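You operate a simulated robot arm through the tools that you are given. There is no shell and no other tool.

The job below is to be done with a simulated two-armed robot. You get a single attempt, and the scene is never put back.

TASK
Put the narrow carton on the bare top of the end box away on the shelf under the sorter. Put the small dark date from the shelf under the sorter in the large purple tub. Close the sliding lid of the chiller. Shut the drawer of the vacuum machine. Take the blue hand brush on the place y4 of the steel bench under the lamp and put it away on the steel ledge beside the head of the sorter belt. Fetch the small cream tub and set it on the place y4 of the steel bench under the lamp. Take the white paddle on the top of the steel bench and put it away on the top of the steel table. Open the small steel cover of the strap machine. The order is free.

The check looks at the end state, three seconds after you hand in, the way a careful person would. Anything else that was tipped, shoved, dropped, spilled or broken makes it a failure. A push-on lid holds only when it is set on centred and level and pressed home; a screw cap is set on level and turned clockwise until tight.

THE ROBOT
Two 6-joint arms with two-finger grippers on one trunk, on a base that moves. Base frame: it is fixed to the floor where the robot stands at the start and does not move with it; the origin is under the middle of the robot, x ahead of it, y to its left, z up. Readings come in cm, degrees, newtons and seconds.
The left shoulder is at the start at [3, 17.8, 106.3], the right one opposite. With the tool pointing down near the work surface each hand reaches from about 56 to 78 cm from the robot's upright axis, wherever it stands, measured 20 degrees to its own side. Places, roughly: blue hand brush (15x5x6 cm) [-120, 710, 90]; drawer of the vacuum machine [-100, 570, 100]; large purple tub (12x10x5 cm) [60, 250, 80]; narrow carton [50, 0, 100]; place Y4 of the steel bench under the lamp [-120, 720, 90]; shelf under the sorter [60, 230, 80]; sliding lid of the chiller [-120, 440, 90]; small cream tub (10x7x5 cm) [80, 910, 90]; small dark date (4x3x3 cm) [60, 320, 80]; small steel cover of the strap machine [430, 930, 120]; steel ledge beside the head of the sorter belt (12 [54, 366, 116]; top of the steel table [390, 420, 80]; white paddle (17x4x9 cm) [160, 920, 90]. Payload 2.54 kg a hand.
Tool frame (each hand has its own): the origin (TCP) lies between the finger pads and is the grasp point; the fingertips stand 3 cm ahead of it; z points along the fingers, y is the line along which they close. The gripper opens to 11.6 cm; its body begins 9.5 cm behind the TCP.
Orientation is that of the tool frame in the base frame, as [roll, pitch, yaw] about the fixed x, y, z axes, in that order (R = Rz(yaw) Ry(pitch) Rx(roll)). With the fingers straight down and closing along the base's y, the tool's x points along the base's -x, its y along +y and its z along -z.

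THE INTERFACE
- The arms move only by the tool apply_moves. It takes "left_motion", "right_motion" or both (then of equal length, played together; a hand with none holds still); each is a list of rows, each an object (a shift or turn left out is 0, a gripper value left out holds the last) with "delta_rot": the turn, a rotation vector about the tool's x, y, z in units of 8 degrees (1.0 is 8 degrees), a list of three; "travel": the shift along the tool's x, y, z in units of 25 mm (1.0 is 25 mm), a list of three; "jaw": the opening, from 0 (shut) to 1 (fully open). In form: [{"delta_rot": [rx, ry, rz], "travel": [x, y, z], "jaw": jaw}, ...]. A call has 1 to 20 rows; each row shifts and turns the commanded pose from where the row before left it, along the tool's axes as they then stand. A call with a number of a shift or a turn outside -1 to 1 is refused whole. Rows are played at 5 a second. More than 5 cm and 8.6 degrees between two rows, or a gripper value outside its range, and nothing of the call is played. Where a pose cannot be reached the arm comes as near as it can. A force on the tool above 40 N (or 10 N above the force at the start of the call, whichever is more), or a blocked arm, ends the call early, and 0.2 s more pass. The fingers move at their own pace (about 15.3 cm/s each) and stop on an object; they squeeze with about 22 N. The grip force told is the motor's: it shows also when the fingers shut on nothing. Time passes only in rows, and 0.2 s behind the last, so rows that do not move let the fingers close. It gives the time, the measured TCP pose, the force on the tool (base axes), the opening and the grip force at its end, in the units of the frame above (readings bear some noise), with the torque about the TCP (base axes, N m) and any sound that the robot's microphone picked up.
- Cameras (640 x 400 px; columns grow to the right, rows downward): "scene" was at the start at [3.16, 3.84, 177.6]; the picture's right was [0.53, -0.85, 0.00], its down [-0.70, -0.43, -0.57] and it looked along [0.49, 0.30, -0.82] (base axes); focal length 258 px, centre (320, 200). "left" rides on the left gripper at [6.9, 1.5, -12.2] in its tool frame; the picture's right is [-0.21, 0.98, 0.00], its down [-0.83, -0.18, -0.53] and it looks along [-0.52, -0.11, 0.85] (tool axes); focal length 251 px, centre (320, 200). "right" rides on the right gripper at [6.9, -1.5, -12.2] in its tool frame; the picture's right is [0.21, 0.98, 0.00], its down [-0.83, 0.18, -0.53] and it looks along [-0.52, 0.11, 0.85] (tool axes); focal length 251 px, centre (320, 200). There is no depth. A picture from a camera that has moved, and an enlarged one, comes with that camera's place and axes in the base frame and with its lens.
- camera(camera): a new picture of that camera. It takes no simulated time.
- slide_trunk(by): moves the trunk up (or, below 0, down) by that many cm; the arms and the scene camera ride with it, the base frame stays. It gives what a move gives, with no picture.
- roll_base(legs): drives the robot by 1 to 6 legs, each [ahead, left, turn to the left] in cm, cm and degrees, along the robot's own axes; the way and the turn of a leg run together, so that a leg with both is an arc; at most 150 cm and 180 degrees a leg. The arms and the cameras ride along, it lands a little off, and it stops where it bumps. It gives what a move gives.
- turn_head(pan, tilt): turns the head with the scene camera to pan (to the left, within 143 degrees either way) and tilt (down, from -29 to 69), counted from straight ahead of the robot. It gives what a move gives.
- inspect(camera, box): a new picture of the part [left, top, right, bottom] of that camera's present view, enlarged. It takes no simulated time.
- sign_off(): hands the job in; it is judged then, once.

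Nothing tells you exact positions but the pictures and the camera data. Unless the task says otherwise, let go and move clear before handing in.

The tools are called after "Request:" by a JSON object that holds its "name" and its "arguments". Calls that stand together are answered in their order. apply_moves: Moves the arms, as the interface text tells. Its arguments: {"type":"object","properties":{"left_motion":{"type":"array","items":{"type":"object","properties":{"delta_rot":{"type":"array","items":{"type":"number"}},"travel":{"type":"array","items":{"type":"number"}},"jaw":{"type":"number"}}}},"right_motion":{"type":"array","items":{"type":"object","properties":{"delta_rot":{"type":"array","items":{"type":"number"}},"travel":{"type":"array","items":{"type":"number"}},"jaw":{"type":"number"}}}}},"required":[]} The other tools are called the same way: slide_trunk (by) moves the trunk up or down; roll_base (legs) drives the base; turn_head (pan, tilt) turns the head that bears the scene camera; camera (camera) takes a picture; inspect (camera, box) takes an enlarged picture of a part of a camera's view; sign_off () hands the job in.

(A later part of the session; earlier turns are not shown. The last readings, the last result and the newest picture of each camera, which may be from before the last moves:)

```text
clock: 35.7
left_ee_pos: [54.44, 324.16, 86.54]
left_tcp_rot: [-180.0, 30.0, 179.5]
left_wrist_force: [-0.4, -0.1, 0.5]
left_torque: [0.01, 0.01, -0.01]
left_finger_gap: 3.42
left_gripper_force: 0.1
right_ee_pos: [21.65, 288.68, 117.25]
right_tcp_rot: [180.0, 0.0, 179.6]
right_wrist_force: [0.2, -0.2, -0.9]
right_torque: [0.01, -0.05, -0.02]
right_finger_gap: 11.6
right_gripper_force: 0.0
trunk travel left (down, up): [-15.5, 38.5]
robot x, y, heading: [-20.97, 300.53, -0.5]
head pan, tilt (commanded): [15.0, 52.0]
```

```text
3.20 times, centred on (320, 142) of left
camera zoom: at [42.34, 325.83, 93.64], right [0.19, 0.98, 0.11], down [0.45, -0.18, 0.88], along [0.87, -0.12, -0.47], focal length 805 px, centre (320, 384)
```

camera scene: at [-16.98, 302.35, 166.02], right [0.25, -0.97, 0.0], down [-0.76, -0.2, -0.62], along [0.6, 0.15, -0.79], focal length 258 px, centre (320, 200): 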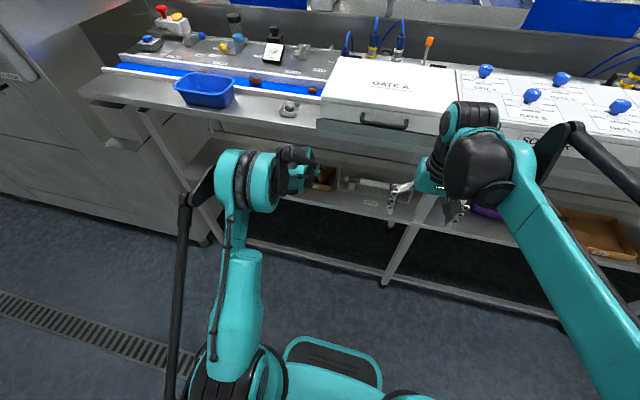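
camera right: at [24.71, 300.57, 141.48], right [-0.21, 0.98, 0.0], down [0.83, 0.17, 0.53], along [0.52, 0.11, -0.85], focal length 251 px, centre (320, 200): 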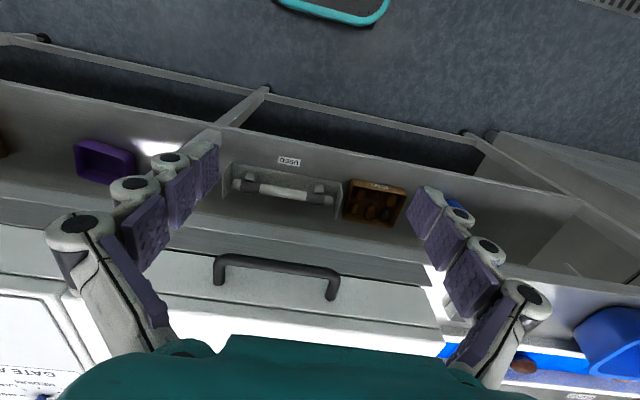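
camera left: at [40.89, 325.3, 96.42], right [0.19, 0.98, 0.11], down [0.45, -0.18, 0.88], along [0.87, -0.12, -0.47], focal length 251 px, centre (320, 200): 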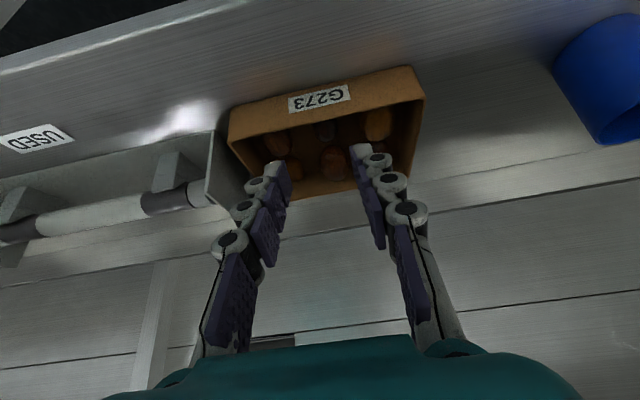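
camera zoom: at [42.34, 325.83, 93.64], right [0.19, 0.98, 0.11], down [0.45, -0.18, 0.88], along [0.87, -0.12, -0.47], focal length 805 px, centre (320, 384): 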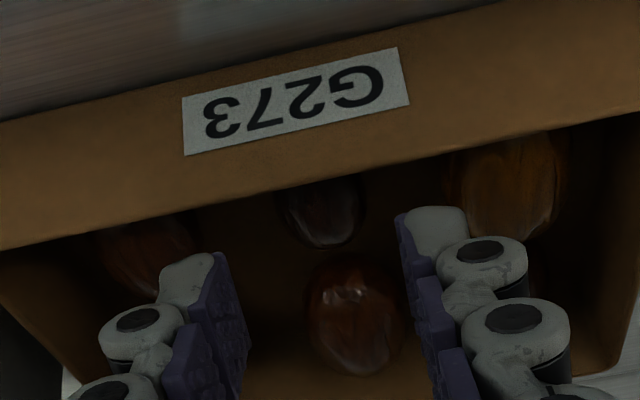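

The date is now centred on the tool axis. I'll advance 3 cm more and check clearances.

Request:
{"name": "apply_moves", "arguments": {"left_motion": [{"travel": [-0.03, 0, 0.6]}, {"travel": [-0.03, 0, 0.6]}, {}]}}

Request:
{"name": "inspect", "arguments": {"camera": "left", "box": [220, 80, 420, 205]}}

Request:
{"name": "inspect", "arguments": {"camera": "scene", "box": [240, 120, 400, 220]}}

```text
clock: 36.5
left_ee_pos: [56.17, 324.25, 83.97]
left_tcp_rot: [180.0, 30.0, 179.6]
left_wrist_force: [-0.3, -0.1, 0.5]
left_torque: [0.0, -0.03, 0.0]
left_finger_gap: 3.43
left_gripper_force: 0.1
right_ee_pos: [21.56, 288.58, 117.09]
right_tcp_rot: [-179.9, -0.2, 179.6]
right_wrist_force: [-0.5, 0.8, -1.5]
right_torque: [0.01, -0.02, -0.02]
right_finger_gap: 11.61
right_gripper_force: 0.0
trunk travel left (down, up): [-15.5, 38.5]
robot x, y, heading: [-21.29, 300.46, -0.3]
head pan, tilt (commanded): [15.0, 52.0]
```

```text
3.20 times, centred on (320, 142) of left
camera zoom: at [44.01, 325.94, 91.08], right [0.19, 0.98, 0.11], down [0.45, -0.18, 0.88], along [0.87, -0.12, -0.47], focal length 805 px, centre (320, 384)
```

zoom: 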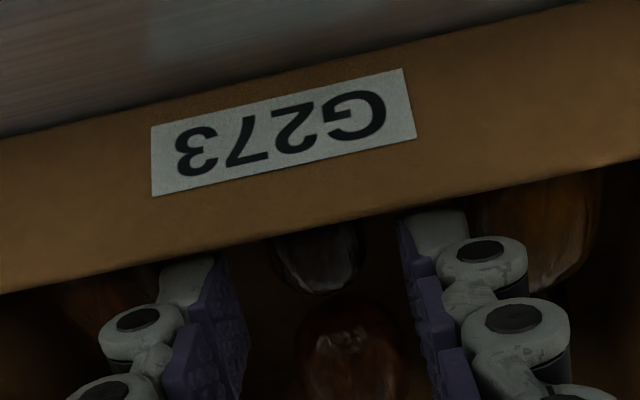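

```text
4.00 times, centred on (320, 170) of scene
camera zoom: at [-16.94, 302.34, 166.01], right [0.25, -0.97, 0.0], down [-0.76, -0.2, -0.62], along [0.6, 0.15, -0.79], focal length 1034 px, centre (320, 320)
```

zoom: 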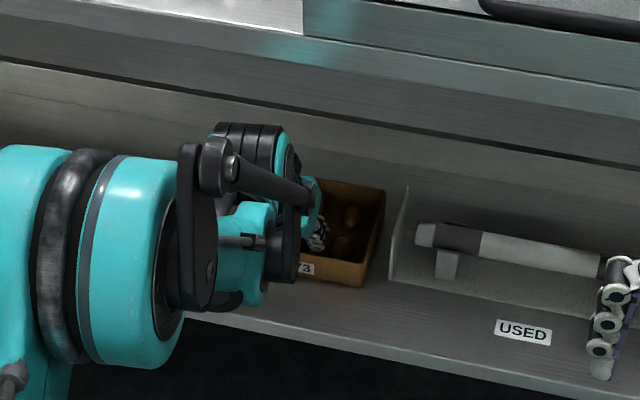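

Still aligned, with clearance to both neighbours. I'll go the last 3 cm and close on the date.

Request:
{"name": "apply_moves", "arguments": {"left_motion": [{"travel": [0, 0, 0.6]}, {"travel": [0, 0, 0.58]}, {}]}}

Request:
{"name": "inspect", "arguments": {"camera": "left", "box": [220, 100, 420, 225]}}

```text
clock: 37.3
left_ee_pos: [57.56, 324.13, 81.49]
left_tcp_rot: [180.0, 30.1, 179.6]
left_wrist_force: [0.8, -0.4, 5.0]
left_torque: [0.0, -0.06, 0.0]
left_finger_gap: 3.4
left_gripper_force: 0.0
right_ee_pos: [21.73, 288.61, 117.26]
right_tcp_rot: [-180.0, 0.1, 179.5]
right_wrist_force: [0.2, 0.1, -0.7]
right_torque: [0.0, -0.01, 0.0]
right_finger_gap: 11.59
right_gripper_force: 0.1
trunk travel left (down, up): [-15.5, 38.5]
robot x, y, heading: [-21.23, 300.64, -0.7]
head pan, tilt (commanded): [15.0, 52.0]
```

```text
3.20 times, centred on (320, 162) of left
camera zoom: at [45.56, 325.77, 88.53], right [0.19, 0.98, 0.11], down [0.44, -0.18, 0.88], along [0.87, -0.12, -0.47], focal length 805 px, centre (320, 320)
```

zoom: 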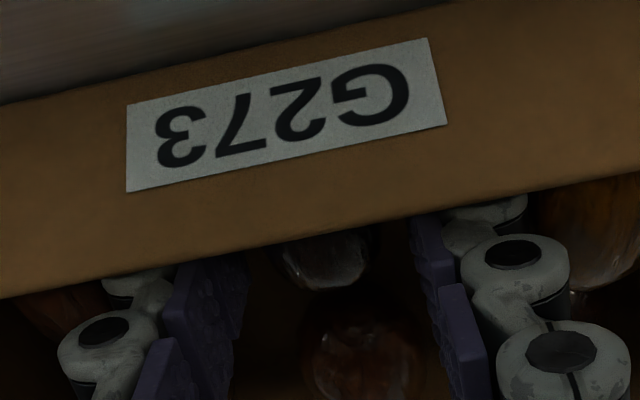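

There's a light 5 N upward touch, so the tips have just met the box bottom. I'll back off 3 mm and close on the date.

Request:
{"name": "apply_moves", "arguments": {"left_motion": [{"travel": [0, 0, -0.12]}, {"jaw": 0.2}, {"jaw": 0.1}, {"jaw": 0.0}, {}, {}]}}

Request:
{"name": "inspect", "arguments": {"camera": "left", "box": [220, 100, 420, 225]}}

```text
clock: 38.7
left_ee_pos: [57.56, 324.06, 81.76]
left_tcp_rot: [180.0, 30.1, 179.5]
left_wrist_force: [0.3, -0.1, 0.5]
left_torque: [0.01, 0.01, 0.0]
left_finger_gap: 2.4
left_gripper_force: 11.7
right_ee_pos: [21.66, 288.66, 117.3]
right_tcp_rot: [179.9, 0.0, 179.6]
right_wrist_force: [0.1, 0.1, -0.2]
right_torque: [-0.01, -0.02, 0.02]
right_finger_gap: 11.57
right_gripper_force: 0.0
trunk travel left (down, up): [-15.5, 38.5]
robot x, y, heading: [-20.96, 300.55, -0.4]
head pan, tilt (commanded): [15.0, 52.0]
```

```text
3.20 times, centred on (320, 162) of left
camera zoom: at [45.4, 325.75, 88.8], right [0.19, 0.98, 0.11], down [0.45, -0.18, 0.88], along [0.87, -0.12, -0.47], focal length 805 px, centre (320, 320)
```

zoom: 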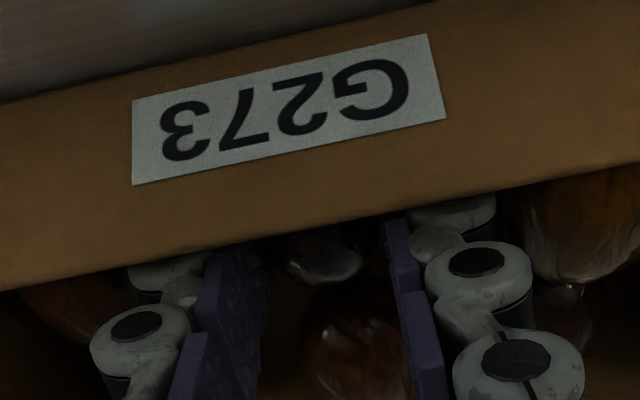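

The jaws closed on something 2.4 cm wide. I'll lift straight up so the date clears the front wall, then look.

Request:
{"name": "apply_moves", "arguments": {"left_motion": [{}, {"travel": [-0.2, 0, -0.346]}, {"travel": [-0.4, 0, -0.693]}, {"travel": [-0.4, 0, -0.693]}, {"travel": [-0.2, 0, -0.346]}, {}]}}

Request:
{"name": "inspect", "arguments": {"camera": "left", "box": [220, 80, 420, 205]}}

Request:
{"name": "camera", "arguments": {"camera": "scene"}}

```text
clock: 40.1
left_ee_pos: [57.56, 324.03, 87.88]
left_tcp_rot: [180.0, 30.0, 179.5]
left_wrist_force: [-0.3, 1.1, -0.9]
left_torque: [-0.05, 0.0, -0.02]
left_finger_gap: 2.38
left_gripper_force: 12.2
right_ee_pos: [21.7, 288.71, 117.15]
right_tcp_rot: [-180.0, 0.1, 179.5]
right_wrist_force: [-0.7, 0.1, -0.3]
right_torque: [0.0, -0.01, -0.02]
right_finger_gap: 11.62
right_gripper_force: 0.1
trunk travel left (down, up): [-15.5, 38.5]
robot x, y, heading: [-21.14, 300.76, -0.5]
head pan, tilt (commanded): [15.0, 52.0]
```

```text
3.20 times, centred on (320, 142) of left
camera zoom: at [45.47, 325.79, 94.91], right [0.19, 0.98, 0.11], down [0.45, -0.18, 0.88], along [0.87, -0.12, -0.47], focal length 805 px, centre (320, 384)
```

zoom: 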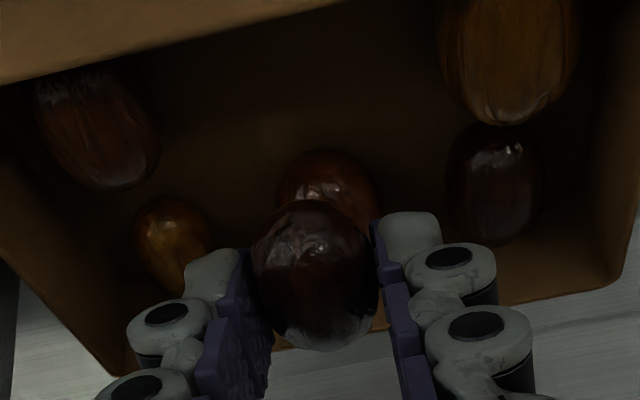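

```text
taken
camera scene: at [-16.9, 302.35, 166.01], right [0.25, -0.97, 0.0], down [-0.76, -0.2, -0.62], along [0.6, 0.15, -0.79], focal length 258 px, centre (320, 200)
```

scene: 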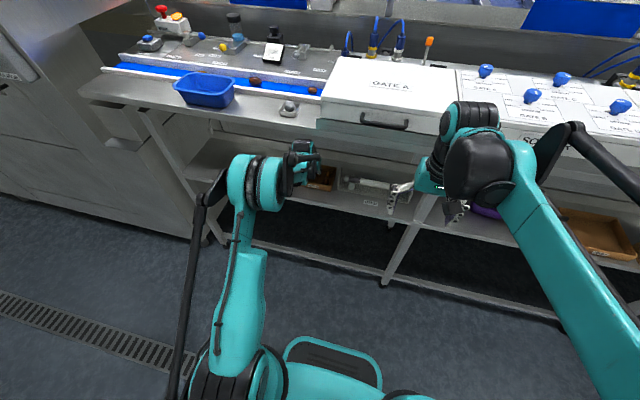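

I'm holding the small dark date and the others stay put. I'll withdraw the hand clear of the shelf and posts, then drive right to the purple tub.

Request:
{"name": "apply_moves", "arguments": {"left_motion": [{"travel": [0.891, 0, -0.514]}, {"travel": [0.891, 0, -0.514]}, {"travel": [0.891, 0, -0.514]}, {"travel": [0.891, 0, -0.514]}, {"travel": [0.891, 0, -0.514]}, {"travel": [0.891, 0, -0.514]}, {"travel": [0.891, 0, -0.514]}, {}]}}

Request:
{"name": "roll_base", "arguments": {"legs": [[0, -72, 0]]}}

Request:
{"name": "camera", "arguments": {"camera": "left"}}

Request:
{"name": "camera", "arguments": {"camera": "scene"}}

```text
clock: 41.9
left_ee_pos: [39.45, 324.4, 87.09]
left_tcp_rot: [-180.0, 30.1, 179.5]
left_wrist_force: [-0.3, 0.1, 0.1]
left_torque: [0.0, -0.01, 0.02]
left_finger_gap: 2.39
left_gripper_force: 12.1
right_ee_pos: [21.72, 288.67, 117.15]
right_tcp_rot: [180.0, 0.0, 179.7]
right_wrist_force: [-0.3, -0.7, 0.3]
right_torque: [-0.01, 0.0, 0.01]
right_finger_gap: 11.58
right_gripper_force: 0.0
trunk travel left (down, up): [-15.5, 38.5]
robot x, y, heading: [-21.22, 300.46, -0.6]
head pan, tilt (commanded): [15.0, 52.0]
```

```text
clock: 45.9
left_ee_pos: [39.31, 252.92, 87.29]
left_tcp_rot: [180.0, 30.1, -179.1]
left_wrist_force: [0.7, 0.8, -0.4]
left_torque: [0.04, 0.05, 0.02]
left_finger_gap: 2.35
left_gripper_force: 12.3
right_ee_pos: [22.26, 216.69, 117.24]
right_tcp_rot: [-180.0, 0.0, -179.0]
right_wrist_force: [-0.4, 0.3, -0.4]
right_torque: [0.03, -0.01, 0.03]
right_finger_gap: 11.58
right_gripper_force: 0.0
trunk travel left (down, up): [-15.5, 38.5]
robot x, y, heading: [-20.87, 227.33, 1.3]
head pan, tilt (commanded): [15.0, 52.0]
```

```text
taken
camera left: at [27.18, 254.17, 94.23], right [0.17, 0.98, 0.11], down [0.45, -0.17, 0.88], along [0.88, -0.1, -0.47], focal length 251 px, centre (320, 200)
```

left: 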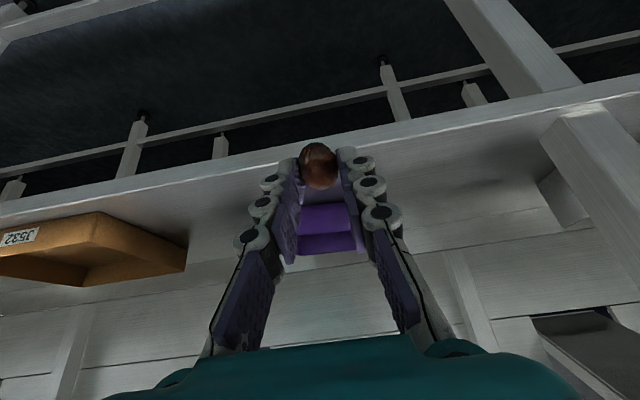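

```text
taken
camera scene: at [-16.61, 229.3, 166.01], right [0.28, -0.96, 0.0], down [-0.76, -0.22, -0.62], along [0.59, 0.17, -0.79], focal length 258 px, centre (320, 200)
```

scene: 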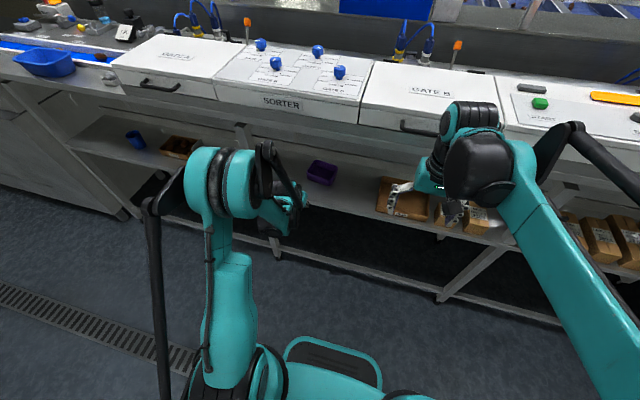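

The tub is straight ahead at about [63, 251]. I'll pitch to 45° so the wrist stays clear of the overhang and move to a point in front of and above the tub.

Request:
{"name": "apply_moves", "arguments": {"left_motion": [{"travel": [-0.5, 0, 0.29], "delta_rot": [0, -0.94, 0]}, {"travel": [-0.6, -0.2, 0.35], "delta_rot": [0, -0.94, 0]}, {"travel": [-0.8, -0.16, 0.3]}, {"travel": [-0.8, -0.16, 0.4]}, {"travel": [-0.8, -0.16, 0.5]}, {"travel": [-0.8, -0.12, 0.5]}, {}]}}

Request:
{"name": "camera", "arguments": {"camera": "left"}}

Request:
{"name": "inspect", "arguments": {"camera": "scene", "box": [220, 120, 380, 220]}}

```text
clock: 47.5
left_ee_pos: [50.95, 250.76, 90.27]
left_tcp_rot: [-180.0, 45.1, -179.0]
left_wrist_force: [-0.2, 0.4, -0.6]
left_torque: [0.02, -0.04, 0.0]
left_finger_gap: 2.39
left_gripper_force: 12.3
right_ee_pos: [22.35, 216.53, 117.13]
right_tcp_rot: [180.0, 0.0, -179.0]
right_wrist_force: [0.9, 0.9, -0.4]
right_torque: [-0.01, 0.01, 0.02]
right_finger_gap: 11.58
right_gripper_force: 0.0
trunk travel left (down, up): [-15.5, 38.5]
robot x, y, heading: [-20.9, 227.32, 1.1]
head pan, tilt (commanded): [15.0, 52.0]
```

```text
taken
camera left: at [37.42, 252.14, 93.81], right [0.14, 0.98, 0.15], down [0.21, -0.18, 0.96], along [0.97, -0.1, -0.23], focal length 251 px, centre (320, 200)
```

left: 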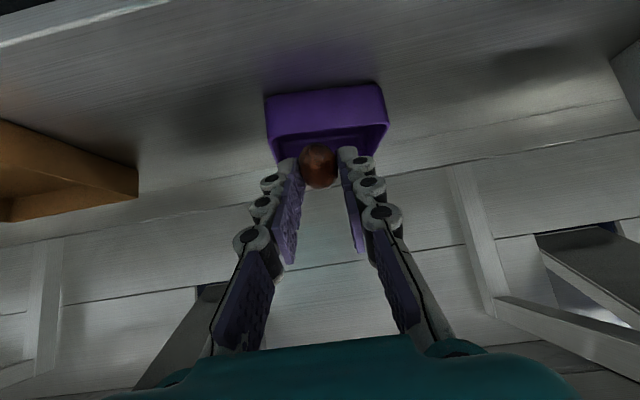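

```text
4.00 times, centred on (300, 170) of scene
camera zoom: at [-16.65, 229.38, 166.01], right [0.28, -0.96, 0.0], down [-0.76, -0.22, -0.62], along [0.59, 0.17, -0.79], focal length 1034 px, centre (400, 320)
```

zoom: 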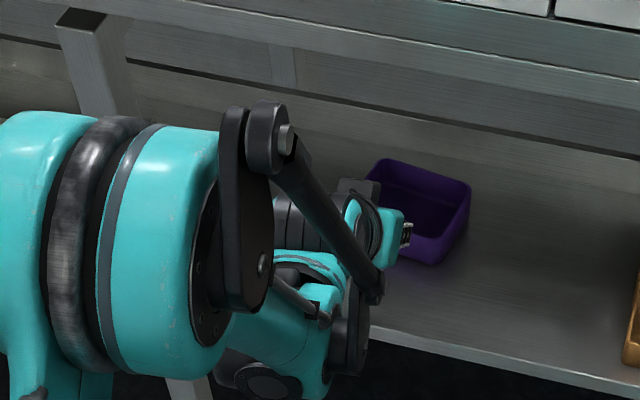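

The tub spans x≈60–70, y≈246–258. I'll move forward above it, then descend straight down to just above its floor.

Request:
{"name": "apply_moves", "arguments": {"left_motion": [{"travel": [-0.845, 0.05, 0.845]}, {"travel": [-0.845, 0.05, 0.845]}, {"travel": [-0.845, 0.05, 0.845]}, {"travel": [-0.845, 0.05, 0.845]}, {}]}}

Request:
{"name": "camera", "arguments": {"camera": "left"}}

```text
clock: 48.7
left_ee_pos: [63.08, 251.47, 90.02]
left_tcp_rot: [180.0, 45.2, -179.1]
left_wrist_force: [-1.1, -0.3, 0.4]
left_torque: [0.0, 0.0, 0.0]
left_finger_gap: 2.39
left_gripper_force: 12.1
right_ee_pos: [22.27, 216.56, 117.25]
right_tcp_rot: [179.9, 0.0, -179.0]
right_wrist_force: [0.0, 0.3, -0.1]
right_torque: [0.01, 0.0, -0.02]
right_finger_gap: 11.61
right_gripper_force: 0.1
trunk travel left (down, up): [-15.5, 38.5]
robot x, y, heading: [-20.91, 227.48, 1.1]
head pan, tilt (commanded): [15.0, 52.0]
```

```text
taken
camera left: at [49.46, 252.83, 93.63], right [0.14, 0.98, 0.15], down [0.21, -0.18, 0.96], along [0.97, -0.1, -0.23], focal length 251 px, centre (320, 200)
```

left: 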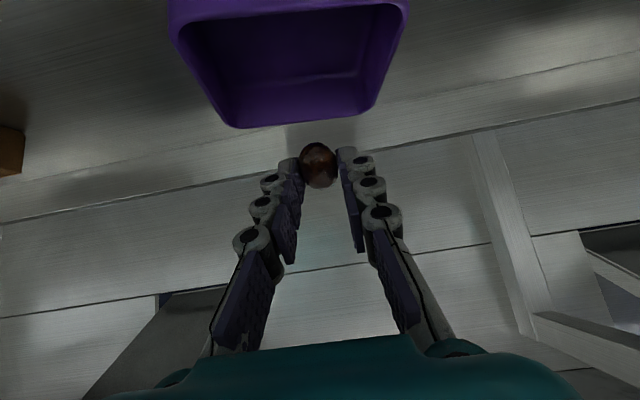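

Tub rim spans roughly x 58.5–68, y 245–256. I'll descend so the date hangs just over the tub's floor.

Request:
{"name": "apply_moves", "arguments": {"left_motion": [{"travel": [0.594, -0.04, 0.481]}, {"travel": [0.594, -0.04, 0.481]}, {"travel": [0.594, -0.04, 0.481]}, {"travel": [0.594, -0.04, 0.481]}, {}]}}

Request:
{"name": "camera", "arguments": {"camera": "left"}}

```text
clock: 49.9
left_ee_pos: [62.34, 251.34, 82.56]
left_tcp_rot: [-180.0, 45.1, -179.1]
left_wrist_force: [-0.3, 1.1, -0.3]
left_torque: [-0.03, 0.0, 0.02]
left_finger_gap: 2.39
left_gripper_force: 11.8
right_ee_pos: [22.31, 216.57, 117.23]
right_tcp_rot: [180.0, 0.0, -179.0]
right_wrist_force: [-0.6, -0.2, -0.9]
right_torque: [0.01, 0.02, 0.01]
right_finger_gap: 11.59
right_gripper_force: 0.1
trunk travel left (down, up): [-15.5, 38.5]
robot x, y, heading: [-20.93, 227.26, 1.2]
head pan, tilt (commanded): [15.0, 52.0]
```

```text
taken
camera left: at [48.87, 252.65, 86.16], right [0.14, 0.98, 0.15], down [0.21, -0.18, 0.96], along [0.97, -0.1, -0.23], focal length 251 px, centre (320, 200)
```

left: 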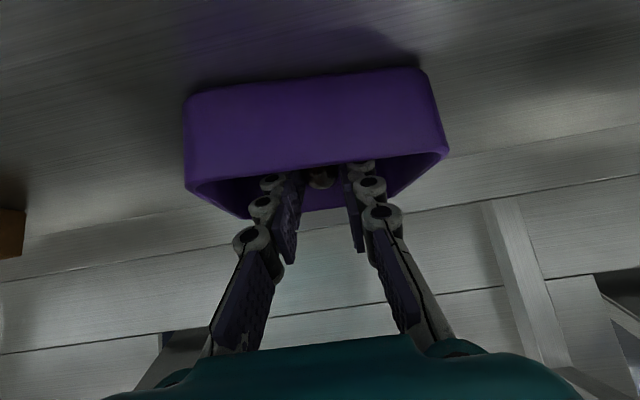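

The fingers are inside the tub. I'll lower 1 cm more and gently open.

Request:
{"name": "apply_moves", "arguments": {"left_motion": [{"travel": [0.28, -0.1, 0.28]}, {}, {"jaw": 0.25}, {"jaw": 0.3}, {"jaw": 0.34}, {}]}}

Request:
{"name": "camera", "arguments": {"camera": "left"}}

```text
clock: 51.3
left_ee_pos: [62.38, 251.01, 81.5]
left_tcp_rot: [179.9, 45.0, -179.0]
left_wrist_force: [0.1, 0.0, -0.6]
left_torque: [0.0, -0.02, 0.03]
left_finger_gap: 3.95
left_gripper_force: 0.0
right_ee_pos: [22.31, 216.61, 117.26]
right_tcp_rot: [-180.0, 0.0, -179.0]
right_wrist_force: [-0.3, 0.5, -0.4]
right_torque: [0.01, 0.02, -0.02]
right_finger_gap: 11.6
right_gripper_force: 0.1
trunk travel left (down, up): [-15.5, 38.5]
robot x, y, heading: [-20.92, 227.83, 1.0]
head pan, tilt (commanded): [15.0, 52.0]
```

```text
taken
camera left: at [48.8, 252.34, 85.13], right [0.14, 0.98, 0.15], down [0.21, -0.18, 0.96], along [0.97, -0.1, -0.23], focal length 251 px, centre (320, 200)
```

left: 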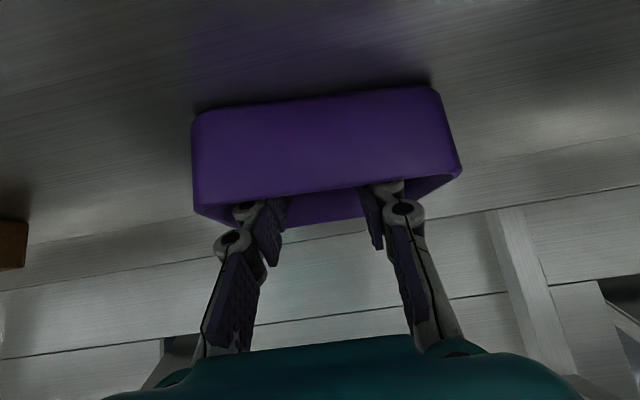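

The date is released. I'll rise straight up and check that it lies in the tub.

Request:
{"name": "apply_moves", "arguments": {"left_motion": [{"travel": [-0.4, 0, -0.4]}, {"travel": [-0.75, 0, -0.75]}, {"travel": [-0.75, 0, -0.75]}, {"travel": [-0.75, 0, -0.75]}, {}]}}

Request:
{"name": "inspect", "arguments": {"camera": "left", "box": [160, 0, 480, 200]}}

```text
clock: 52.5
left_ee_pos: [62.17, 251.06, 90.78]
left_tcp_rot: [180.0, 45.0, -179.2]
left_wrist_force: [0.8, 0.2, -0.5]
left_torque: [0.0, 0.03, 0.03]
left_finger_gap: 3.97
left_gripper_force: 0.0
right_ee_pos: [22.39, 216.64, 117.18]
right_tcp_rot: [-180.0, 0.0, -179.0]
right_wrist_force: [-0.4, -0.1, 0.1]
right_torque: [-0.04, 0.0, -0.02]
right_finger_gap: 11.61
right_gripper_force: 0.1
trunk travel left (down, up): [-15.5, 38.5]
robot x, y, heading: [-20.7, 227.56, 1.0]
head pan, tilt (commanded): [15.0, 52.0]
```

```text
2.00 times, centred on (320, 100) of left
camera zoom: at [48.64, 252.4, 94.38], right [0.14, 0.98, 0.15], down [0.21, -0.18, 0.96], along [0.97, -0.1, -0.23], focal length 503 px, centre (320, 400)
```

zoom: 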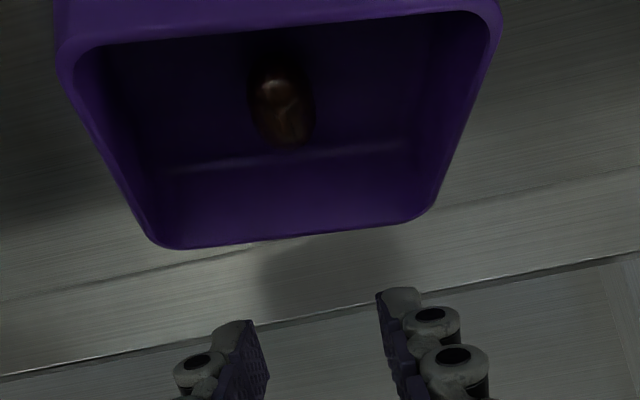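

The date lies in the tub. I'll withdraw and raise the left hand, raise the trunk, and drive back to the end box for the carton using the right hand.

Request:
{"name": "apply_moves", "arguments": {"left_motion": [{"travel": [0.85, 0, -0.85]}, {"travel": [0.85, 0, -0.85]}, {"travel": [0.85, 0, -0.85]}, {"travel": [0.85, 0, -0.85]}, {"travel": [0.85, 0, -0.85]}, {"travel": [0.85, 0, -0.85]}, {"travel": [0.85, 0, -0.85]}, {"travel": [-0.7, 0, -0.7]}, {"travel": [-0.7, 0, -0.7]}, {"travel": [-0.7, 0, -0.7]}, {"travel": [-0.7, 0, -0.7]}, {"travel": [-0.7, 0, -0.7]}, {}]}}

Request:
{"name": "slide_trunk", "arguments": {"by": 12}}

Request:
{"name": "roll_base", "arguments": {"legs": [[0, -110, -0.5], [0, -103, -0.5]]}}

Request:
{"name": "turn_head", "arguments": {"pan": -10, "tilt": 45}}

Request:
{"name": "camera", "arguments": {"camera": "scene"}}

Request:
{"name": "camera", "arguments": {"camera": "right"}}

```text
clock: 55.3
left_ee_pos: [41.04, 251.0, 103.04]
left_tcp_rot: [179.9, 45.1, -179.1]
left_wrist_force: [0.5, 0.6, -0.1]
left_torque: [0.01, -0.02, -0.01]
left_finger_gap: 3.95
left_gripper_force: 0.1
right_ee_pos: [22.25, 216.55, 117.2]
right_tcp_rot: [-180.0, 0.1, -179.0]
right_wrist_force: [0.9, -0.1, 0.6]
right_torque: [0.0, 0.03, -0.02]
right_finger_gap: 11.61
right_gripper_force: 0.1
trunk travel left (down, up): [-15.5, 38.5]
robot x, y, heading: [-20.56, 227.34, 1.1]
head pan, tilt (commanded): [15.0, 52.0]
```

```text
clock: 56.8
left_ee_pos: [40.93, 251.0, 115.07]
left_tcp_rot: [180.0, 45.0, -179.1]
left_wrist_force: [-0.4, -0.1, -0.7]
left_torque: [-0.02, 0.0, -0.01]
left_finger_gap: 3.96
left_gripper_force: 0.1
right_ee_pos: [22.2, 216.66, 129.12]
right_tcp_rot: [-179.9, 0.0, -178.9]
right_wrist_force: [0.5, -0.1, 0.2]
right_torque: [0.02, 0.0, 0.0]
right_finger_gap: 11.6
right_gripper_force: 0.1
trunk travel left (down, up): [-27.5, 26.5]
robot x, y, heading: [-20.62, 227.24, 1.4]
head pan, tilt (commanded): [15.0, 52.0]
```

```text
clock: 67.3
left_ee_pos: [41.06, 35.02, 115.05]
left_tcp_rot: [-179.9, 45.0, 177.7]
left_wrist_force: [0.2, -0.3, -0.7]
left_torque: [0.06, -0.03, -0.03]
left_finger_gap: 3.92
left_gripper_force: 0.0
right_ee_pos: [20.44, 1.82, 129.16]
right_tcp_rot: [-180.0, 0.1, 177.8]
right_wrist_force: [-0.4, 0.7, -0.7]
right_torque: [0.04, 0.04, -0.02]
right_finger_gap: 11.6
right_gripper_force: 0.1
trunk travel left (down, up): [-27.5, 26.5]
robot x, y, heading: [-21.96, 14.72, -2.4]
head pan, tilt (commanded): [15.0, 52.0]
```

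```text
clock: 68.2
left_ee_pos: [41.07, 34.96, 115.01]
left_tcp_rot: [180.0, 45.2, 177.7]
left_wrist_force: [-0.3, -0.7, -0.3]
left_torque: [-0.01, 0.02, 0.02]
left_finger_gap: 3.95
left_gripper_force: 0.1
right_ee_pos: [20.43, 1.88, 129.22]
right_tcp_rot: [179.9, 0.0, 177.7]
right_wrist_force: [0.0, 0.1, 0.5]
right_torque: [0.01, 0.01, -0.01]
right_finger_gap: 11.62
right_gripper_force: 0.1
trunk travel left (down, up): [-27.5, 26.5]
robot x, y, heading: [-21.91, 14.98, -2.4]
head pan, tilt (commanded): [-10.0, 45.0]
```

```text
taken
camera scene: at [-17.04, 13.41, 178.97], right [-0.21, -0.98, 0.0], down [-0.69, 0.15, -0.71], along [0.69, -0.15, -0.71], focal length 258 px, centre (320, 200)
```

scene: 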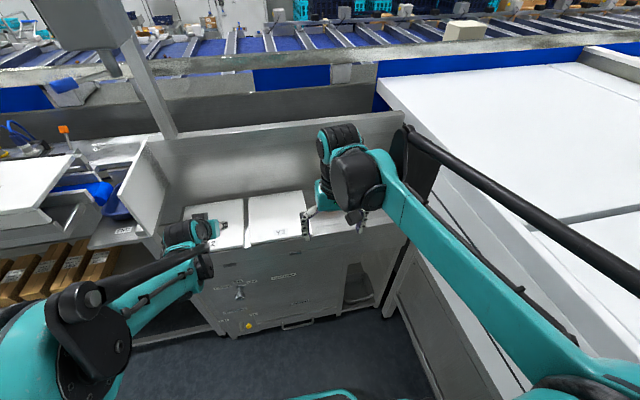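

```text
taken
camera right: at [13.45, 0.54, 141.42], right [-0.18, 0.98, 0.0], down [0.83, 0.15, 0.53], along [0.53, 0.09, -0.85], focal length 251 px, centre (320, 200)
```

right: 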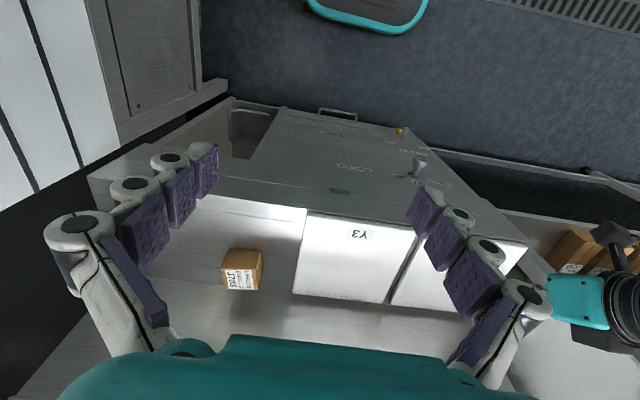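

The carton is in view of the right camera. I'll zoom to measure its pose and yaw.

Request:
{"name": "inspect", "arguments": {"camera": "right", "box": [190, 225, 310, 300]}}

Request:
{"name": "inspect", "arguments": {"camera": "scene", "box": [280, 160, 440, 260]}}

Request:
{"name": "inspect", "arguments": {"camera": "left", "box": [0, 0, 320, 200]}}

```text
5.33 times, centred on (250, 262) of right
camera zoom: at [13.45, 0.54, 141.42], right [-0.18, 0.98, 0.0], down [0.83, 0.15, 0.53], along [0.53, 0.09, -0.85], focal length 1341 px, centre (693, -133)
```

zoom: 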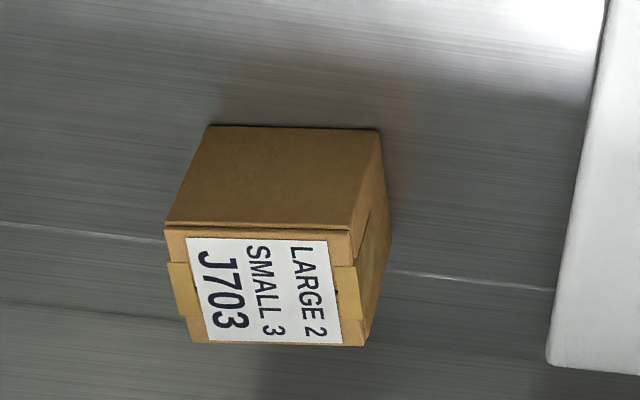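

```text
4.00 times, centred on (360, 210) of scene
camera zoom: at [-17.04, 13.41, 178.97], right [-0.21, -0.98, 0.0], down [-0.69, 0.15, -0.71], along [0.69, -0.15, -0.71], focal length 1034 px, centre (160, 160)
```

zoom: 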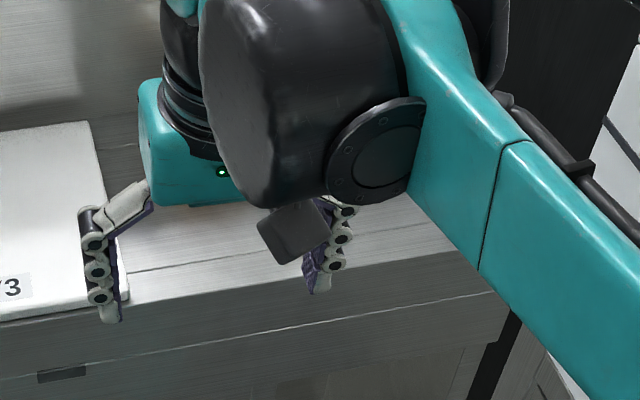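

```text
2.00 times, centred on (160, 100) of left
camera zoom: at [27.64, 37.16, 118.68], right [0.19, 0.97, 0.15], down [0.2, -0.19, 0.96], along [0.96, -0.15, -0.23], focal length 503 px, centre (640, 400)
```

zoom: 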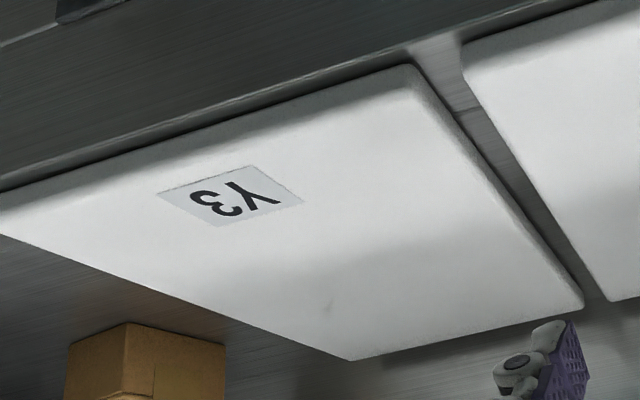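

The carton measures centre [60.5, -9.1], z 97.6–103.5, ~7.4 cm wide, yawed about +7.7°. I'll yaw and pitch the right hand to 45° and come to a pre-grasp 10 cm back from it.

Request:
{"name": "apply_moves", "arguments": {"right_motion": [{"delta_rot": [0, 0, -0.625], "jaw": 1}, {"delta_rot": [0, 0, -0.625]}, {"travel": [-1, -0.81, 0.4]}, {"travel": [-1, -0.81, 0.4]}, {"travel": [-1, -0.81, 0.4]}, {"travel": [-1, -0.81, 0.4]}, {"travel": [-1, -0.81, 0.4]}, {"travel": [-1, -0.81, 0.4]}, {"travel": [-1, -0.81, 0.4]}, {"travel": [-1, -0.81, 0.4]}, {"travel": [-0.6, 0, 0.7], "delta_rot": [0, -0.804, 0]}, {"travel": [-0.518, 0, 0.763], "delta_rot": [0, -0.804, 0]}, {"travel": [-0.429, 0, 0.816], "delta_rot": [0, -0.804, 0]}, {"travel": [-0.335, 0, 0.859], "delta_rot": [0, -0.804, 0]}, {"travel": [-0.237, 0, 0.891], "delta_rot": [0, -0.804, 0]}, {"travel": [-0.136, 0, 0.912], "delta_rot": [0, -0.804, 0]}, {"travel": [-0.032, 0, 0.921], "delta_rot": [0, -0.804, 0]}, {}]}}

Request:
{"name": "camera", "arguments": {"camera": "right"}}

Request:
{"name": "camera", "arguments": {"camera": "scene"}}

```text
clock: 72.0
left_ee_pos: [41.03, 35.12, 115.09]
left_tcp_rot: [179.9, 45.2, 177.7]
left_wrist_force: [-0.2, -0.2, -0.2]
left_torque: [-0.02, 0.0, 0.01]
left_finger_gap: 3.95
left_gripper_force: 0.0
right_ee_pos: [52.74, -10.1, 109.07]
right_tcp_rot: [179.9, 45.1, -172.3]
right_wrist_force: [0.6, -0.9, 0.2]
right_torque: [0.02, 0.01, -0.04]
right_finger_gap: 11.59
right_gripper_force: 0.0
trunk travel left (down, up): [-27.5, 26.5]
robot x, y, heading: [-22.15, 14.66, -2.3]
head pan, tilt (commanded): [-10.0, 45.0]
```

```text
taken
camera right: at [39.49, -13.54, 112.84], right [-0.28, 0.95, -0.15], down [0.18, 0.21, 0.96], along [0.94, 0.24, -0.23], focal length 251 px, centre (320, 200)
```

right: 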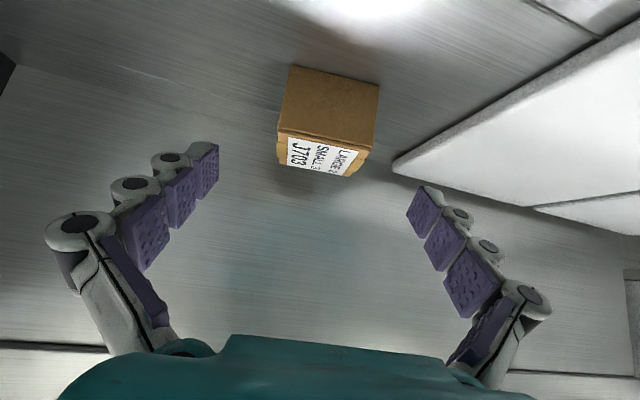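

```text
taken
camera scene: at [-17.11, 13.43, 178.97], right [-0.21, -0.98, 0.0], down [-0.69, 0.15, -0.71], along [0.69, -0.15, -0.71], focal length 258 px, centre (320, 200)
```

scene: 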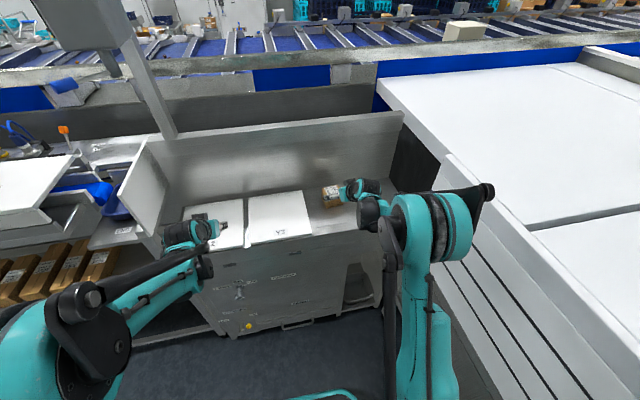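

The pre-grasp pose is good. I'll zoom in to check the alignment of the carton between the fingers.

Request:
{"name": "inspect", "arguments": {"camera": "right", "box": [240, 50, 400, 190]}}

```text
2.86 times, centred on (320, 120) of right
camera zoom: at [39.49, -13.54, 112.84], right [-0.28, 0.95, -0.15], down [0.18, 0.21, 0.96], along [0.94, 0.24, -0.23], focal length 718 px, centre (320, 429)
```

zoom: 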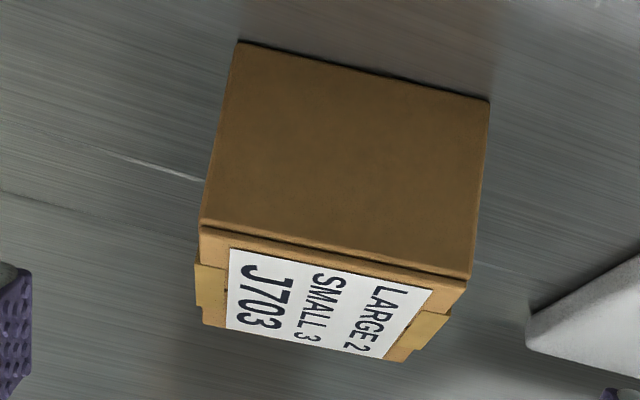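

The carton centre computes to [60.5, -9.0], on the tool axis. I'll advance along the fingers and stop around the carton, then close.

Request:
{"name": "apply_moves", "arguments": {"right_motion": [{"travel": [0.03, 0.01, 0.86]}, {"travel": [0.03, 0.01, 0.86]}, {"travel": [0.03, 0.01, 0.86]}, {"travel": [0.03, 0.01, 0.86]}, {"travel": [0.03, 0.01, 0.84]}, {}]}}

Request:
{"name": "camera", "arguments": {"camera": "right"}}

```text
clock: 73.4
left_ee_pos: [41.1, 35.01, 115.06]
left_tcp_rot: [-179.9, 45.2, 177.7]
left_wrist_force: [-0.5, -0.1, 0.9]
left_torque: [0.03, 0.0, 0.01]
left_finger_gap: 3.93
left_gripper_force: 0.0
right_ee_pos: [59.96, -8.78, 101.07]
right_tcp_rot: [-179.9, 45.0, -172.2]
right_wrist_force: [0.1, -0.3, 0.0]
right_torque: [-0.01, 0.02, -0.02]
right_finger_gap: 11.57
right_gripper_force: 0.1
trunk travel left (down, up): [-27.5, 26.5]
robot x, y, heading: [-21.8, 15.02, -2.4]
head pan, tilt (commanded): [-10.0, 45.0]
```

```text
taken
camera right: at [46.78, -12.19, 104.88], right [-0.28, 0.95, -0.15], down [0.18, 0.21, 0.96], along [0.94, 0.24, -0.23], focal length 251 px, centre (320, 200)
```

right: 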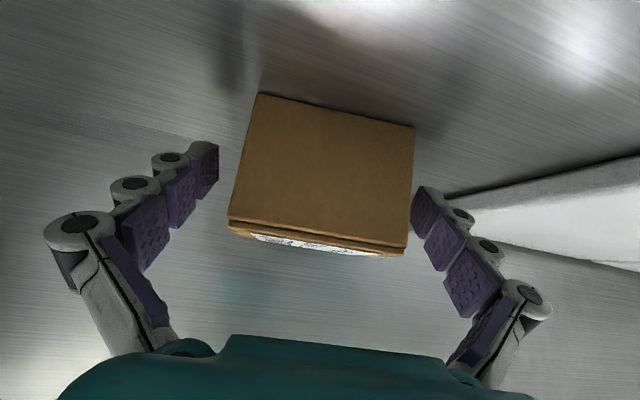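

The carton is between the pads with clearance on both sides. I'll close the gripper.

Request:
{"name": "apply_moves", "arguments": {"right_motion": [{"jaw": 0.8}, {"jaw": 0.7}, {"jaw": 0.6}, {"jaw": 0.5}, {"jaw": 0.4}, {"jaw": 0.3}, {}]}}

Request:
{"name": "camera", "arguments": {"camera": "right"}}

```text
clock: 75.0
left_ee_pos: [41.01, 35.06, 115.0]
left_tcp_rot: [180.0, 45.2, 177.8]
left_wrist_force: [-0.4, 0.1, -0.3]
left_torque: [0.01, 0.02, -0.04]
left_finger_gap: 3.94
left_gripper_force: 0.0
right_ee_pos: [60.08, -8.68, 101.16]
right_tcp_rot: [180.0, 45.0, -172.4]
right_wrist_force: [-0.4, 0.2, 3.6]
right_torque: [-0.15, -0.02, 0.0]
right_finger_gap: 7.45
right_gripper_force: 22.0
trunk travel left (down, up): [-27.5, 26.5]
robot x, y, heading: [-21.87, 14.74, -2.3]
head pan, tilt (commanded): [-10.0, 45.0]
```

```text
taken
camera right: at [46.79, -12.2, 104.88], right [-0.28, 0.95, -0.15], down [0.18, 0.21, 0.96], along [0.94, 0.24, -0.23], focal length 251 px, centre (320, 200)
```

right: 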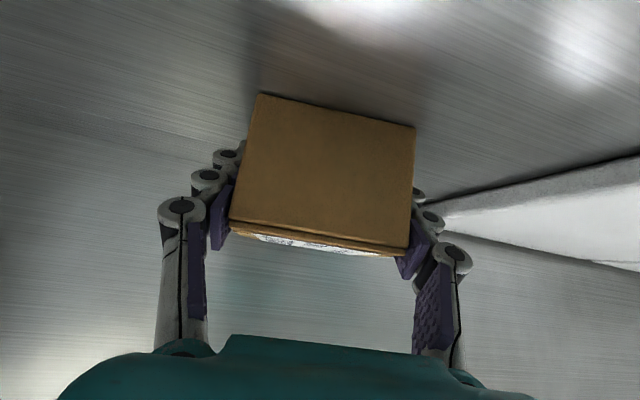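

Gripped at 7.45 cm with 22 N. I'll lift it straight up and look.

Request:
{"name": "apply_moves", "arguments": {"right_motion": [{"travel": [-0.3, 0, -0.3]}, {"travel": [-0.6, 0, -0.6]}, {"travel": [-0.7, 0, -0.7]}, {"travel": [-0.7, 0, -0.7]}, {"travel": [-0.7, 0, -0.7]}, {"travel": [0.7, 0, -0.7]}, {"travel": [0.7, 0, -0.7]}, {"travel": [0.7, 0, -0.7]}, {"travel": [0.7, 0, -0.7]}, {"travel": [0.7, 0, -0.7]}, {}]}}

Request:
{"name": "camera", "arguments": {"camera": "right"}}

Request:
{"name": "camera", "arguments": {"camera": "scene"}}

```text
clock: 77.4
left_ee_pos: [41.11, 35.08, 114.92]
left_tcp_rot: [180.0, 45.0, 177.7]
left_wrist_force: [0.1, 1.1, 0.1]
left_torque: [-0.02, 0.03, 0.01]
left_finger_gap: 3.94
left_gripper_force: 0.1
right_ee_pos: [47.87, -10.78, 111.94]
right_tcp_rot: [-179.9, 45.0, -172.3]
right_wrist_force: [0.3, 0.2, -2.4]
right_torque: [0.0, -0.02, -0.03]
right_finger_gap: 7.46
right_gripper_force: 21.9
trunk travel left (down, up): [-27.5, 26.5]
robot x, y, heading: [-22.23, 14.91, -2.3]
head pan, tilt (commanded): [-10.0, 45.0]
```

```text
taken
camera right: at [34.65, -14.13, 115.68], right [-0.28, 0.95, -0.15], down [0.18, 0.21, 0.96], along [0.94, 0.24, -0.23], focal length 251 px, centre (320, 200)
```

right: 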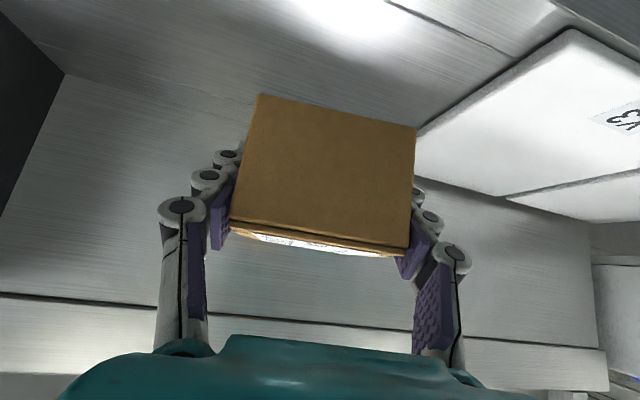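

```text
taken
camera scene: at [-16.93, 13.4, 178.96], right [-0.21, -0.98, 0.0], down [-0.69, 0.15, -0.71], along [0.69, -0.15, -0.71], focal length 258 px, centre (320, 200)
```

scene: 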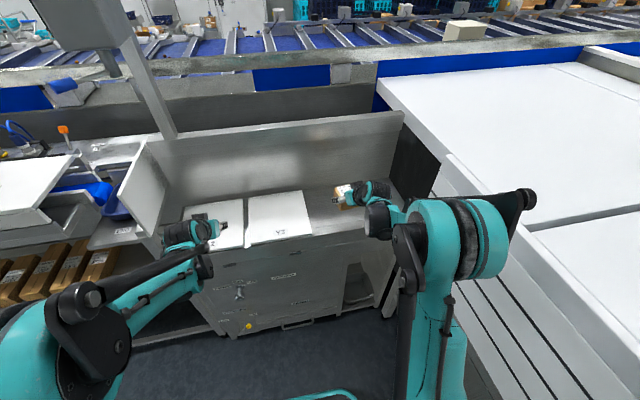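

The carton is held (about 2.4 N). I'll pull it back, straighten the base heading, and drive along the aisle to the shelf spot between the tray and the tub.

Request:
{"name": "apply_moves", "arguments": {"right_motion": [{"travel": [0.85, 0, -0.85]}, {"travel": [0.85, 0, -0.85]}, {}]}}

Request:
{"name": "roll_base", "arguments": {"legs": [[-6, 0, 2.3], [0, 122, 0], [0, 120, 0]]}}

Request:
{"name": "turn_head", "arguments": {"pan": -10, "tilt": 52}}

Request:
{"name": "camera", "arguments": {"camera": "scene"}}

Request:
{"name": "camera", "arguments": {"camera": "right"}}

```text
clock: 78.2
left_ee_pos: [41.11, 35.0, 114.91]
left_tcp_rot: [-180.0, 45.1, 177.7]
left_wrist_force: [0.3, -0.2, -0.4]
left_torque: [-0.02, -0.01, 0.01]
left_finger_gap: 3.95
left_gripper_force: 0.2
right_ee_pos: [41.76, -11.73, 111.92]
right_tcp_rot: [-180.0, 44.9, -172.2]
right_wrist_force: [0.6, 0.2, -1.3]
right_torque: [0.02, -0.02, -0.02]
right_finger_gap: 7.47
right_gripper_force: 21.8
trunk travel left (down, up): [-27.5, 26.5]
robot x, y, heading: [-21.99, 15.06, -2.3]
head pan, tilt (commanded): [-10.0, 45.0]
```

```text
clock: 90.6
left_ee_pos: [38.43, 276.69, 114.99]
left_tcp_rot: [-180.0, 45.0, 178.4]
left_wrist_force: [0.0, -0.5, 0.1]
left_torque: [-0.03, 0.02, 0.01]
left_finger_gap: 3.97
left_gripper_force: 0.1
right_ee_pos: [39.53, 230.02, 112.01]
right_tcp_rot: [180.0, 45.0, -171.6]
right_wrist_force: [0.4, 0.8, -1.6]
right_torque: [-0.02, 0.0, -0.01]
right_finger_gap: 7.46
right_gripper_force: 22.2
trunk travel left (down, up): [-27.5, 26.5]
robot x, y, heading: [-24.02, 256.0, -1.6]
head pan, tilt (commanded): [-10.0, 45.0]
```

```text
clock: 91.2
left_ee_pos: [38.56, 276.73, 115.07]
left_tcp_rot: [180.0, 45.1, 178.4]
left_wrist_force: [0.2, 0.7, 0.5]
left_torque: [0.0, -0.02, -0.02]
left_finger_gap: 3.94
left_gripper_force: 0.1
right_ee_pos: [39.75, 229.94, 111.96]
right_tcp_rot: [-180.0, 45.0, -171.6]
right_wrist_force: [-0.3, 0.5, -2.1]
right_torque: [-0.03, 0.01, 0.01]
right_finger_gap: 7.45
right_gripper_force: 22.3
trunk travel left (down, up): [-27.5, 26.5]
robot x, y, heading: [-24.69, 256.07, -1.7]
head pan, tilt (commanded): [-10.0, 52.0]
```

```text
taken
camera scene: at [-19.96, 254.51, 178.01], right [-0.2, -0.98, 0.0], down [-0.77, 0.16, -0.62], along [0.6, -0.12, -0.79], focal length 258 px, centre (320, 200)
```

scene: 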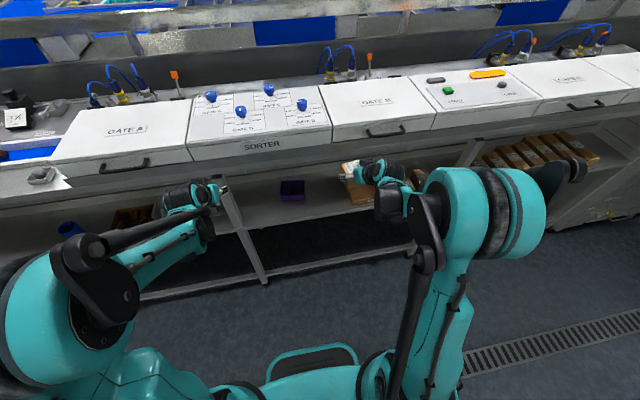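

```text
taken
camera right: at [26.49, 226.49, 115.72], right [-0.29, 0.94, -0.15], down [0.18, 0.21, 0.96], along [0.94, 0.25, -0.23], focal length 251 px, centre (320, 200)
```

right: 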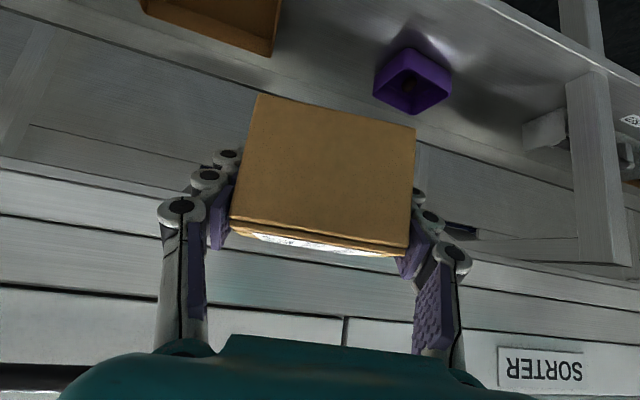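

The tray ends near y≈225 and the tub starts near y≈246, so I'll set the carton at about y=235.5. Lowering the trunk, then moving the carton forward under the rail to hover above the shelf.

Request:
{"name": "slide_trunk", "arguments": {"by": -12}}

Request:
{"name": "apply_moves", "arguments": {"right_motion": [{"travel": [-0.147, 0.134, 0.964]}, {"travel": [-0.147, 0.134, 0.964]}, {"travel": [-0.147, 0.134, 0.964]}, {"travel": [-0.147, 0.134, 0.964]}, {"travel": [-0.147, 0.134, 0.964]}, {"travel": [-0.147, 0.134, 0.964]}, {"travel": [-0.147, 0.134, 0.964]}, {"travel": [-0.147, 0.134, 0.964]}, {"travel": [-0.147, 0.134, 0.964]}, {}]}}

Request:
{"name": "camera", "arguments": {"camera": "right"}}

Request:
{"name": "inspect", "arguments": {"camera": "scene", "box": [220, 120, 460, 270]}}

```text
clock: 92.8
left_ee_pos: [38.49, 276.7, 103.01]
left_tcp_rot: [180.0, 45.1, 178.3]
left_wrist_force: [0.0, 0.0, 0.3]
left_torque: [0.01, -0.01, 0.02]
left_finger_gap: 3.93
left_gripper_force: 0.0
right_ee_pos: [39.71, 230.01, 99.86]
right_tcp_rot: [-180.0, 45.0, -171.6]
right_wrist_force: [0.3, -0.7, -2.2]
right_torque: [-0.03, 0.03, 0.02]
right_finger_gap: 7.46
right_gripper_force: 20.8
trunk travel left (down, up): [-15.5, 38.5]
robot x, y, heading: [-24.38, 255.78, -1.2]
head pan, tilt (commanded): [-10.0, 52.0]
```

```text
clock: 95.0
left_ee_pos: [38.52, 276.69, 103.08]
left_tcp_rot: [-179.9, 45.1, 178.3]
left_wrist_force: [-0.4, -0.2, -0.2]
left_torque: [0.02, 0.03, 0.01]
left_finger_gap: 3.89
left_gripper_force: 0.1
right_ee_pos: [56.61, 235.61, 87.23]
right_tcp_rot: [180.0, 44.9, -171.6]
right_wrist_force: [-0.2, -0.8, -1.4]
right_torque: [-0.01, 0.02, -0.02]
right_finger_gap: 7.48
right_gripper_force: 21.8
trunk travel left (down, up): [-15.5, 38.5]
robot x, y, heading: [-24.54, 255.73, -1.8]
head pan, tilt (commanded): [-10.0, 52.0]
```

```text
taken
camera right: at [43.51, 232.13, 91.1], right [-0.29, 0.94, -0.15], down [0.18, 0.21, 0.96], along [0.94, 0.25, -0.23], focal length 251 px, centre (320, 200)
```

right: 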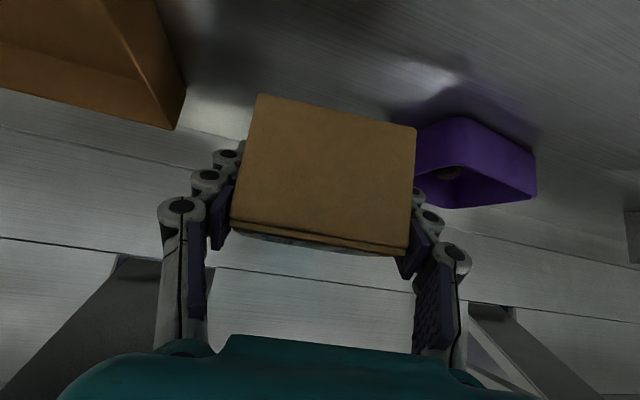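

```text
2.67 times, centred on (340, 195) of scene
camera zoom: at [-20.02, 254.51, 166.01], right [-0.2, -0.98, 0.0], down [-0.77, 0.16, -0.62], along [0.6, -0.12, -0.79], focal length 689 px, centre (267, 213)
```

zoom: 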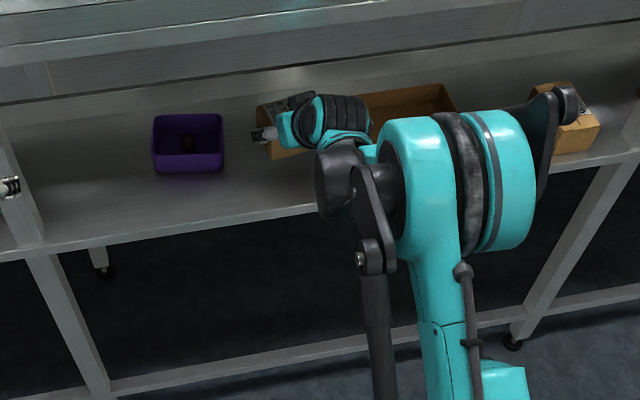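

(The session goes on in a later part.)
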